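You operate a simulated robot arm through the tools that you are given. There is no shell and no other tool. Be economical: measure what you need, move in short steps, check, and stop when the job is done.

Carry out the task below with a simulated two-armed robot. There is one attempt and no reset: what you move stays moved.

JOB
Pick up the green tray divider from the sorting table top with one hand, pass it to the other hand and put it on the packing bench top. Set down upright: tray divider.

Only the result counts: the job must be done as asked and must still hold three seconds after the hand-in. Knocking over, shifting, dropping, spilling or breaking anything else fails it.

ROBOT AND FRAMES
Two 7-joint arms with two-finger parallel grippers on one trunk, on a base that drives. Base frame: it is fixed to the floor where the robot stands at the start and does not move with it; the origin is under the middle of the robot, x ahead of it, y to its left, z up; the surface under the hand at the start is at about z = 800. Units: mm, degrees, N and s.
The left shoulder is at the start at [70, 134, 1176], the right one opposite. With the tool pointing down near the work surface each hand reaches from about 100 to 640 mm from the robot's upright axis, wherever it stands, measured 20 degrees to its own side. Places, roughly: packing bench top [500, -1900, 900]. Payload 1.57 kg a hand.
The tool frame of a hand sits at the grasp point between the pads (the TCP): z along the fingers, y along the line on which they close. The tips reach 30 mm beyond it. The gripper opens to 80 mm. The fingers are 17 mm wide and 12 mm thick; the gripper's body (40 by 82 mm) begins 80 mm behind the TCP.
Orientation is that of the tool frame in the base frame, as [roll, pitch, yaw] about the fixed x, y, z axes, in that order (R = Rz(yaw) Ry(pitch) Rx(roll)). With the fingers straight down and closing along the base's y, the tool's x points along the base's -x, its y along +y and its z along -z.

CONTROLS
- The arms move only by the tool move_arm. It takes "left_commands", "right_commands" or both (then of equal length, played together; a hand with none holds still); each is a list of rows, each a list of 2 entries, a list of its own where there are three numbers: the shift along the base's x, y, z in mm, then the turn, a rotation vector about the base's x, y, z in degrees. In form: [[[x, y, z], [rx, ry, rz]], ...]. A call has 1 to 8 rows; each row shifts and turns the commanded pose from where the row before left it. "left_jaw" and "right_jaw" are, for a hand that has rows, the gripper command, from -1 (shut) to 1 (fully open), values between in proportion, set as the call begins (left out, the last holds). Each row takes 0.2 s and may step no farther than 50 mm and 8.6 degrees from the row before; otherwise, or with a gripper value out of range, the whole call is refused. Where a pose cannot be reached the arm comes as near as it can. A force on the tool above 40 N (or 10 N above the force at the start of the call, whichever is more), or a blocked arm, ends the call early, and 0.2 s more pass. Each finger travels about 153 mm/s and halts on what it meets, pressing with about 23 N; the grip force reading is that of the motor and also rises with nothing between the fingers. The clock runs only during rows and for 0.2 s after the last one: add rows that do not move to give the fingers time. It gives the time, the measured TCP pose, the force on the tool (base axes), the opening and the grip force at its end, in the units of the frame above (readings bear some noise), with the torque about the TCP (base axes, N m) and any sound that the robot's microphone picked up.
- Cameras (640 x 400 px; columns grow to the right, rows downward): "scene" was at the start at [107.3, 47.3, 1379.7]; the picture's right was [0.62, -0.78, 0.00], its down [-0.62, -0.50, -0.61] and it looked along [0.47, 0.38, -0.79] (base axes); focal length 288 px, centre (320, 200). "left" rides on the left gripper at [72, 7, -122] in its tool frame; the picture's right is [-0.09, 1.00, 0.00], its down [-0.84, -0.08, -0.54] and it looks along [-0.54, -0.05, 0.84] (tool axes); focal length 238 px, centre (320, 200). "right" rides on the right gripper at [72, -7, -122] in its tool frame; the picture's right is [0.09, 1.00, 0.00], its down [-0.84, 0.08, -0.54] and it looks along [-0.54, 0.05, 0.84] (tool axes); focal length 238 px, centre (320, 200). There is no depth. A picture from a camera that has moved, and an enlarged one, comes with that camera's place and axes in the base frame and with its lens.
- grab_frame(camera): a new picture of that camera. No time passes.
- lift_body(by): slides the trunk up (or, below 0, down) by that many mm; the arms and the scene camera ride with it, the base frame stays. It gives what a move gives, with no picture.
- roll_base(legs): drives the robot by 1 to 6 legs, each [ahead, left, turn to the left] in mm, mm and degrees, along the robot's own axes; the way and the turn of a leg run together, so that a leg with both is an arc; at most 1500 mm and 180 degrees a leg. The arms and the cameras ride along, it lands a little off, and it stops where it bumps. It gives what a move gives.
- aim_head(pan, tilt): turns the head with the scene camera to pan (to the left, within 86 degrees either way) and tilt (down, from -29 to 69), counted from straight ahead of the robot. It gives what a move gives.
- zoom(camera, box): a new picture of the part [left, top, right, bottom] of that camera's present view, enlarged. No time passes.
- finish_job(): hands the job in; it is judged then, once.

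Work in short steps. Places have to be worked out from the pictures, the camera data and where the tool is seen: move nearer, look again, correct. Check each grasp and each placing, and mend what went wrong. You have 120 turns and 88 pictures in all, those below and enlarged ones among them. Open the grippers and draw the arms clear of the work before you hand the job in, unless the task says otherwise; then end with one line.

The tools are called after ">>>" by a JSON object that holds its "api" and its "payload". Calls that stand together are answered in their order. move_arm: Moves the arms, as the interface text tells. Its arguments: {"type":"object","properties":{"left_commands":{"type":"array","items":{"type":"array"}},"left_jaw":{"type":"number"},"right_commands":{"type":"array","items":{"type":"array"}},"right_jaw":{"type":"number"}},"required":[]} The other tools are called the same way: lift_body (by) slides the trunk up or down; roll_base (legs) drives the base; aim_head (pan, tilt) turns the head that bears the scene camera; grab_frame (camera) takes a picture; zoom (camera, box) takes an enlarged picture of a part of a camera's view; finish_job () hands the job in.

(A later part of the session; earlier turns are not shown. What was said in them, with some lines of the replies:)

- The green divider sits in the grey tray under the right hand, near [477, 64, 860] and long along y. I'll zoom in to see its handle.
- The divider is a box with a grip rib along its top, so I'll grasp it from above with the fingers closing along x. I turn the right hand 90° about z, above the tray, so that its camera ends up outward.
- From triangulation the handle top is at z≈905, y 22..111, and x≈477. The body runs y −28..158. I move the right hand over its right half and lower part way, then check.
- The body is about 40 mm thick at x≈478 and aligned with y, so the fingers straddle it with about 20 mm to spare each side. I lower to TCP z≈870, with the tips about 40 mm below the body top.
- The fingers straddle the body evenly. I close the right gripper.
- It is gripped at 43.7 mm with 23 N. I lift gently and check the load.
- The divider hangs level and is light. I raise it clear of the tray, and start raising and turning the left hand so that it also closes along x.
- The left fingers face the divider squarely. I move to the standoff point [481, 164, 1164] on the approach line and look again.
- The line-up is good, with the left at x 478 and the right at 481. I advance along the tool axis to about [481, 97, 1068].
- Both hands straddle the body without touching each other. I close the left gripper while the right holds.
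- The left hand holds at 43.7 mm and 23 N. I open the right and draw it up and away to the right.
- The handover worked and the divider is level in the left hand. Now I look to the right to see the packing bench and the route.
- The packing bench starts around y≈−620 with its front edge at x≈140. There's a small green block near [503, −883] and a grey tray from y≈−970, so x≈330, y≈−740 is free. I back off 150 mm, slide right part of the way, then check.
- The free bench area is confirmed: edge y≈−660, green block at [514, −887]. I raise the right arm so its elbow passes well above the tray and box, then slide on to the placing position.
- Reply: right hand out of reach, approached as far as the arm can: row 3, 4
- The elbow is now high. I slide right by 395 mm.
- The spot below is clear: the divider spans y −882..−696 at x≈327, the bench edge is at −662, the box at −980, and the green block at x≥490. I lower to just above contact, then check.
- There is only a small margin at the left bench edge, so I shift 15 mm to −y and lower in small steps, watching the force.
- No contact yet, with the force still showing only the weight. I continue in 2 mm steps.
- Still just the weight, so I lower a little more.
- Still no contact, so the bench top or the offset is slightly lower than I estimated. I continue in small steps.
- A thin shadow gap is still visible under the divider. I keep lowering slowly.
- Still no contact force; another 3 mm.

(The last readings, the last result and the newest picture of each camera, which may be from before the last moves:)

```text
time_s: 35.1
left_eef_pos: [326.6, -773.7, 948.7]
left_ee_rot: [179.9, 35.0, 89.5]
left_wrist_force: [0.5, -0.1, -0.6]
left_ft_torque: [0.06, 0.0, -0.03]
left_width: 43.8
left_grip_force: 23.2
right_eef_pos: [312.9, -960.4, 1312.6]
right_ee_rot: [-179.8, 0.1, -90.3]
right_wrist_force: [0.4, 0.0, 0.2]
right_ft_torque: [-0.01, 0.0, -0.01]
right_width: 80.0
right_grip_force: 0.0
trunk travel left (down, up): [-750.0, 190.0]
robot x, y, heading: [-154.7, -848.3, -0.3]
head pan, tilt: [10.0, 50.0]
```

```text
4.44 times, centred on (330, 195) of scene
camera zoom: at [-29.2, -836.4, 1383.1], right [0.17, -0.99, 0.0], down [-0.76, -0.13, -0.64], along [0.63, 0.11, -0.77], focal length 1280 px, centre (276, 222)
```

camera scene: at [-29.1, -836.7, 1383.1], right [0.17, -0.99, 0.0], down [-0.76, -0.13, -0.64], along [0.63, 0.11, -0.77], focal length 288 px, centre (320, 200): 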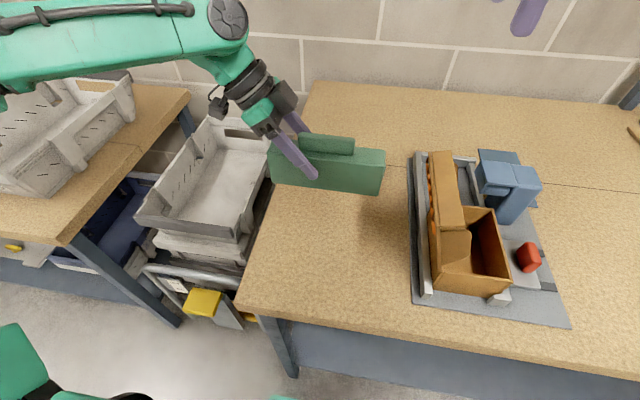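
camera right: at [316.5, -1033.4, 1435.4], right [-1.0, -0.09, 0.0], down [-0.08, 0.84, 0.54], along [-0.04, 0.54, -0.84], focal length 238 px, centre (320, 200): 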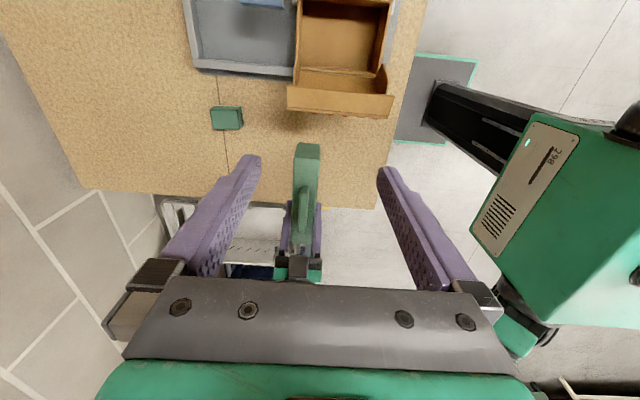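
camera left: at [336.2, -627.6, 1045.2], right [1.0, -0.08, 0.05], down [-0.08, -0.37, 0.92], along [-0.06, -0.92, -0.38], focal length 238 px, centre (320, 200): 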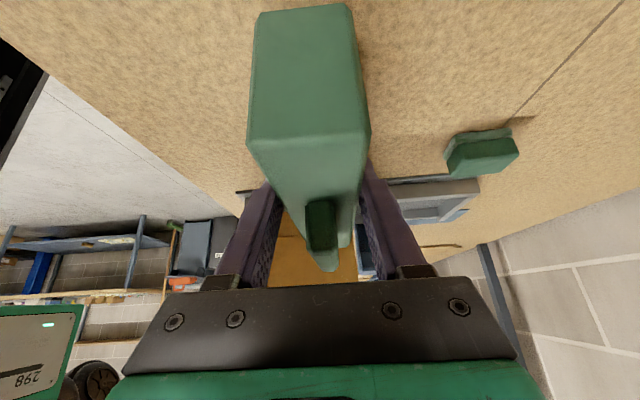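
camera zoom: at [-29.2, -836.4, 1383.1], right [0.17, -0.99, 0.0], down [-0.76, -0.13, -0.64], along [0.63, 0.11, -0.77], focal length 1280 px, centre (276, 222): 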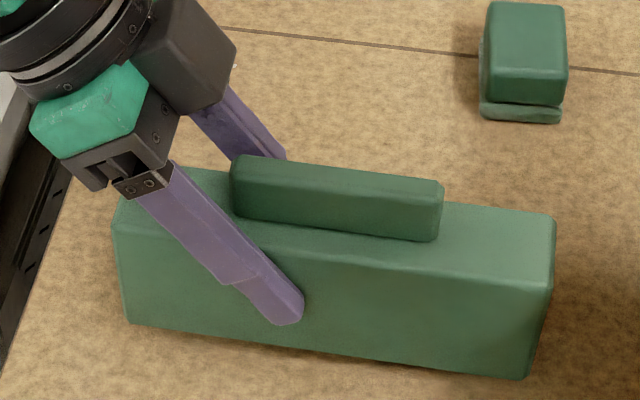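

The gap is shrinking, and I continue at 1 mm steps.

>>> {"api": "move_arm", "payload": {"left_commands": [[[0, 0, -1], [0, 0, 0]], [[0, 0, -1], [0, 0, 0]], [[0, 0, -1], [0, 0, 0]], [[0, 0, 0], [0, 0, 0]]]}}

```text
time_s: 36.1
left_eef_pos: [327.1, -770.9, 946.7]
left_ee_rot: [180.0, 35.0, 89.5]
left_wrist_force: [-0.3, -0.5, -2.2]
left_ft_torque: [0.03, 0.02, 0.0]
left_width: 43.8
left_grip_force: 22.9
right_eef_pos: [311.8, -960.9, 1314.4]
right_ee_rot: [-179.8, 0.0, -90.4]
right_wrist_force: [0.2, 0.2, 0.2]
right_ft_torque: [0.01, -0.03, 0.0]
right_width: 79.9
right_grip_force: 0.0
trunk travel left (down, up): [-750.0, 190.0]
robot x, y, heading: [-153.0, -851.4, -0.4]
head pan, tilt: [10.0, 50.0]
```

>>> {"api": "move_arm", "payload": {"left_commands": [[[0, 0, -1], [0, 0, 0]], [[0, 0, -1], [0, 0, 0]], [[0, 0, -1], [0, 0, 0]], [[0, 0, 0], [0, 0, 0]]]}}

>>> {"api": "zoom", "payload": {"camera": "scene", "box": [260, 150, 400, 240]}}

```text
time_s: 37.1
left_eef_pos: [326.3, -771.4, 943.1]
left_ee_rot: [179.9, 35.0, 89.5]
left_wrist_force: [-0.1, -0.7, -0.8]
left_ft_torque: [0.04, 0.01, 0.0]
left_width: 43.6
left_grip_force: 23.0
right_eef_pos: [311.3, -960.9, 1313.0]
right_ee_rot: [-179.8, 0.1, -90.3]
right_wrist_force: [0.2, 0.1, 0.2]
right_ft_torque: [0.0, -0.02, 0.0]
right_width: 80.1
right_grip_force: 0.0
trunk travel left (down, up): [-750.0, 190.0]
robot x, y, heading: [-155.2, -846.5, -0.4]
head pan, tilt: [10.0, 50.0]
```

```text
4.44 times, centred on (330, 195) of scene
camera zoom: at [-29.1, -836.4, 1383.1], right [0.17, -0.99, 0.0], down [-0.76, -0.13, -0.64], along [0.63, 0.11, -0.77], focal length 1280 px, centre (276, 222)
```

zoom: 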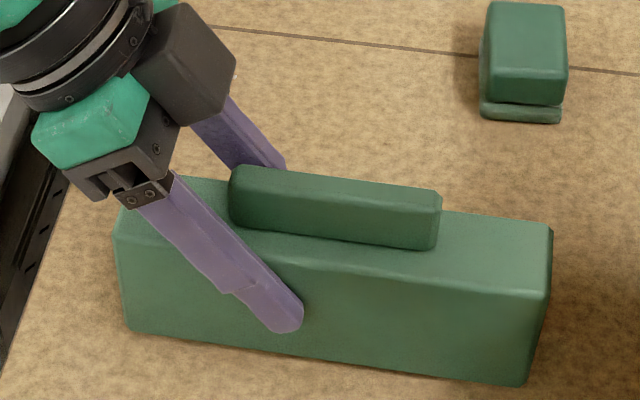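

The bottom is now within a few millimetres of the top. I continue.

>>> {"api": "move_arm", "payload": {"left_commands": [[[0, 0, -1], [0, 0, 0]], [[0, 0, -1], [0, 0, 0]], [[0, 0, 0], [0, 0, 0]]]}}

```text
time_s: 37.9
left_eef_pos: [326.5, -771.7, 943.0]
left_ee_rot: [179.9, 34.9, 89.5]
left_wrist_force: [0.0, 0.2, -1.7]
left_ft_torque: [0.03, 0.0, 0.0]
left_width: 43.5
left_grip_force: 23.2
right_eef_pos: [310.0, -962.1, 1313.4]
right_ee_rot: [-179.8, 0.0, -90.3]
right_wrist_force: [0.2, 0.3, -0.4]
right_ft_torque: [0.01, 0.01, 0.01]
right_width: 80.1
right_grip_force: 0.0
trunk travel left (down, up): [-750.0, 190.0]
robot x, y, heading: [-156.1, -848.0, -0.5]
head pan, tilt: [10.0, 50.0]
```

>>> {"api": "move_arm", "payload": {"left_commands": [[[0, 0, -1], [0, 0, 0]], [[0, 0, -1], [0, 0, 0]], [[0, 0, -1], [0, 0, 0]], [[0, 0, 0], [0, 0, 0]]]}}

>>> {"api": "zoom", "payload": {"camera": "scene", "box": [260, 170, 400, 260]}}

```text
time_s: 38.9
left_eef_pos: [326.7, -771.2, 942.7]
left_ee_rot: [179.5, 35.1, 89.4]
left_wrist_force: [3.5, 2.3, 21.4]
left_ft_torque: [0.08, 0.22, -0.15]
left_width: 43.9
left_grip_force: 23.1
right_eef_pos: [308.9, -960.4, 1315.7]
right_ee_rot: [-179.7, 0.0, -90.3]
right_wrist_force: [0.1, -0.2, 0.0]
right_ft_torque: [0.02, -0.01, 0.04]
right_width: 79.7
right_grip_force: 0.0
trunk travel left (down, up): [-750.0, 190.0]
robot x, y, heading: [-155.0, -850.1, -0.3]
head pan, tilt: [10.0, 50.0]
```

```text
4.44 times, centred on (330, 215) of scene
camera zoom: at [-31.6, -836.4, 1383.6], right [0.17, -0.99, 0.0], down [-0.75, -0.13, -0.64], along [0.63, 0.11, -0.77], focal length 1280 px, centre (276, 133)
```

zoom: 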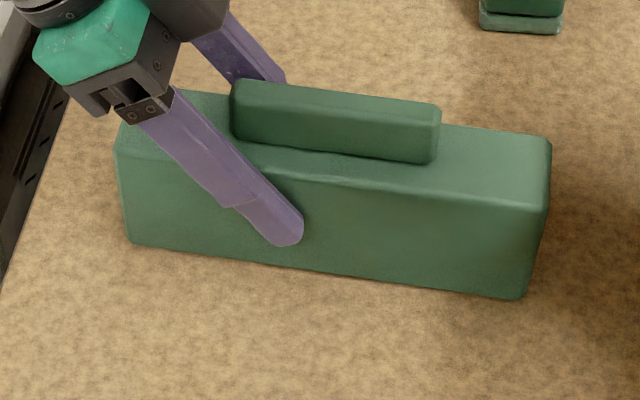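

Contact: 21 N upward, with the divider flat on the bench. I back off 2 mm to ease the load, then open the gripper.

>>> {"api": "move_arm", "payload": {"left_commands": [[[0, 0, 1], [0, 0, 0]], [[0, 0, 1], [0, 0, 0]], [[0, 0, 0], [0, 0, 0]]]}}

>>> {"api": "move_arm", "payload": {"left_commands": [[[0, 0, 0], [0, 0, 0]], [[0, 0, 0], [0, 0, 0]], [[0, 0, 0], [0, 0, 0]]], "left_jaw": 1}}

>>> {"api": "grab_frame", "payload": {"camera": "left"}}

>>> {"api": "zoom", "payload": {"camera": "scene", "box": [220, 110, 430, 250]}}

```text
time_s: 39.7
left_eef_pos: [325.5, -771.9, 942.2]
left_ee_rot: [179.8, 35.0, 89.6]
left_wrist_force: [5.2, 1.3, 13.4]
left_ft_torque: [-0.4, -0.04, 0.16]
left_width: 43.4
left_grip_force: 23.0
right_eef_pos: [310.1, -961.2, 1314.3]
right_ee_rot: [-179.8, 0.0, -90.3]
right_wrist_force: [0.5, -0.3, -0.5]
right_ft_torque: [-0.01, 0.0, 0.01]
right_width: 80.0
right_grip_force: 0.0
trunk travel left (down, up): [-750.0, 190.0]
robot x, y, heading: [-157.1, -848.9, -0.2]
head pan, tilt: [10.0, 50.0]
```

```text
time_s: 40.5
left_eef_pos: [327.0, -773.0, 941.5]
left_ee_rot: [179.9, 35.0, 89.6]
left_wrist_force: [-0.5, 0.1, -0.2]
left_ft_torque: [0.02, 0.01, 0.0]
left_width: 79.8
left_grip_force: 0.1
right_eef_pos: [312.1, -961.9, 1314.8]
right_ee_rot: [-179.8, -0.1, -90.3]
right_wrist_force: [0.0, 0.3, 0.0]
right_ft_torque: [-0.01, -0.03, 0.0]
right_width: 79.9
right_grip_force: 0.1
trunk travel left (down, up): [-750.0, 190.0]
robot x, y, heading: [-155.5, -846.1, -0.4]
head pan, tilt: [10.0, 50.0]
```

```text
51 pictures are left
camera left: at [335.5, -642.0, 999.8], right [1.0, -0.08, 0.05], down [-0.08, -0.37, 0.92], along [-0.06, -0.92, -0.38], focal length 238 px, centre (320, 200)
```

left: 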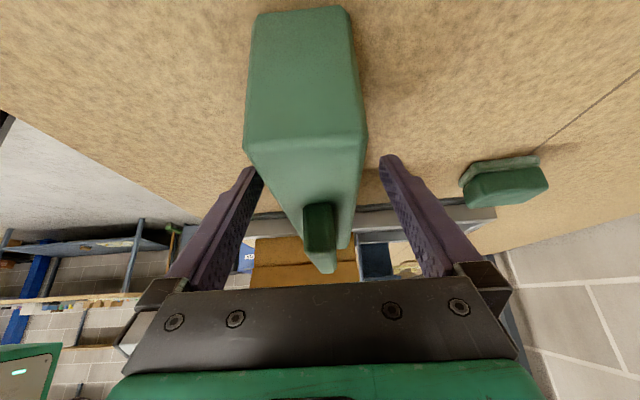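

```text
2.86 times, centred on (325, 180) of scene
camera zoom: at [-29.3, -836.4, 1383.1], right [0.17, -0.99, 0.0], down [-0.76, -0.13, -0.64], along [0.63, 0.11, -0.77], focal length 823 px, centre (306, 257)
```

zoom: 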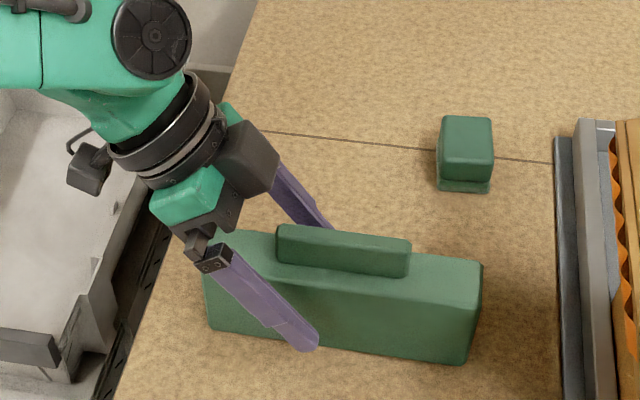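

The divider stands upright and free. I withdraw the left hand along its tool axis and then upward.

>>> {"api": "move_arm", "payload": {"left_commands": [[[0, 11, 16], [0, 0, 0]], [[0, 17, 24], [0, 0, 0]], [[0, 20, 28], [0, 0, 0]], [[0, 20, 30], [0, 0, 0]], [[0, 20, 40], [0, 0, 0]], [[0, 20, 40], [0, 0, 0]], [[0, 0, 0], [0, 0, 0]]]}}

>>> {"api": "grab_frame", "payload": {"camera": "scene"}}

```text
time_s: 42.1
left_eef_pos: [327.8, -665.4, 1117.9]
left_ee_rot: [180.0, 35.0, 89.5]
left_wrist_force: [-0.1, 0.1, 0.2]
left_ft_torque: [0.0, 0.0, 0.03]
left_width: 80.0
left_grip_force: 0.0
right_eef_pos: [312.7, -960.0, 1313.3]
right_ee_rot: [-179.7, 0.1, -90.3]
right_wrist_force: [0.6, 0.3, -0.4]
right_ft_torque: [0.03, 0.03, -0.01]
right_width: 80.0
right_grip_force: 0.1
trunk travel left (down, up): [-750.0, 190.0]
robot x, y, heading: [-154.2, -850.5, -0.3]
head pan, tilt: [10.0, 50.0]
```

```text
49 pictures are left
camera scene: at [-29.0, -836.5, 1383.1], right [0.17, -0.99, 0.0], down [-0.76, -0.13, -0.64], along [0.63, 0.11, -0.77], focal length 288 px, centre (320, 200)
```

scene: 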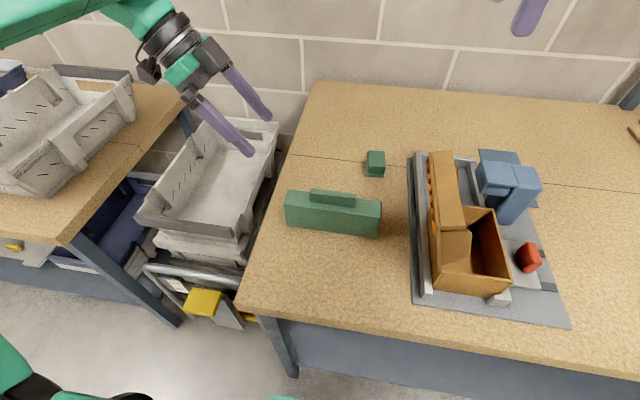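

The divider stands upright on the packing bench, well inside its edge. Both grippers are open and the arms are clear, so I hand in.

>>> {"api": "finish_job", "payload": {}}

```text
The job is handed in.
```

The green tray divider was picked up with the right hand, passed to the left, and is standing upright on the packing bench top; the pictures showed nothing else moved.
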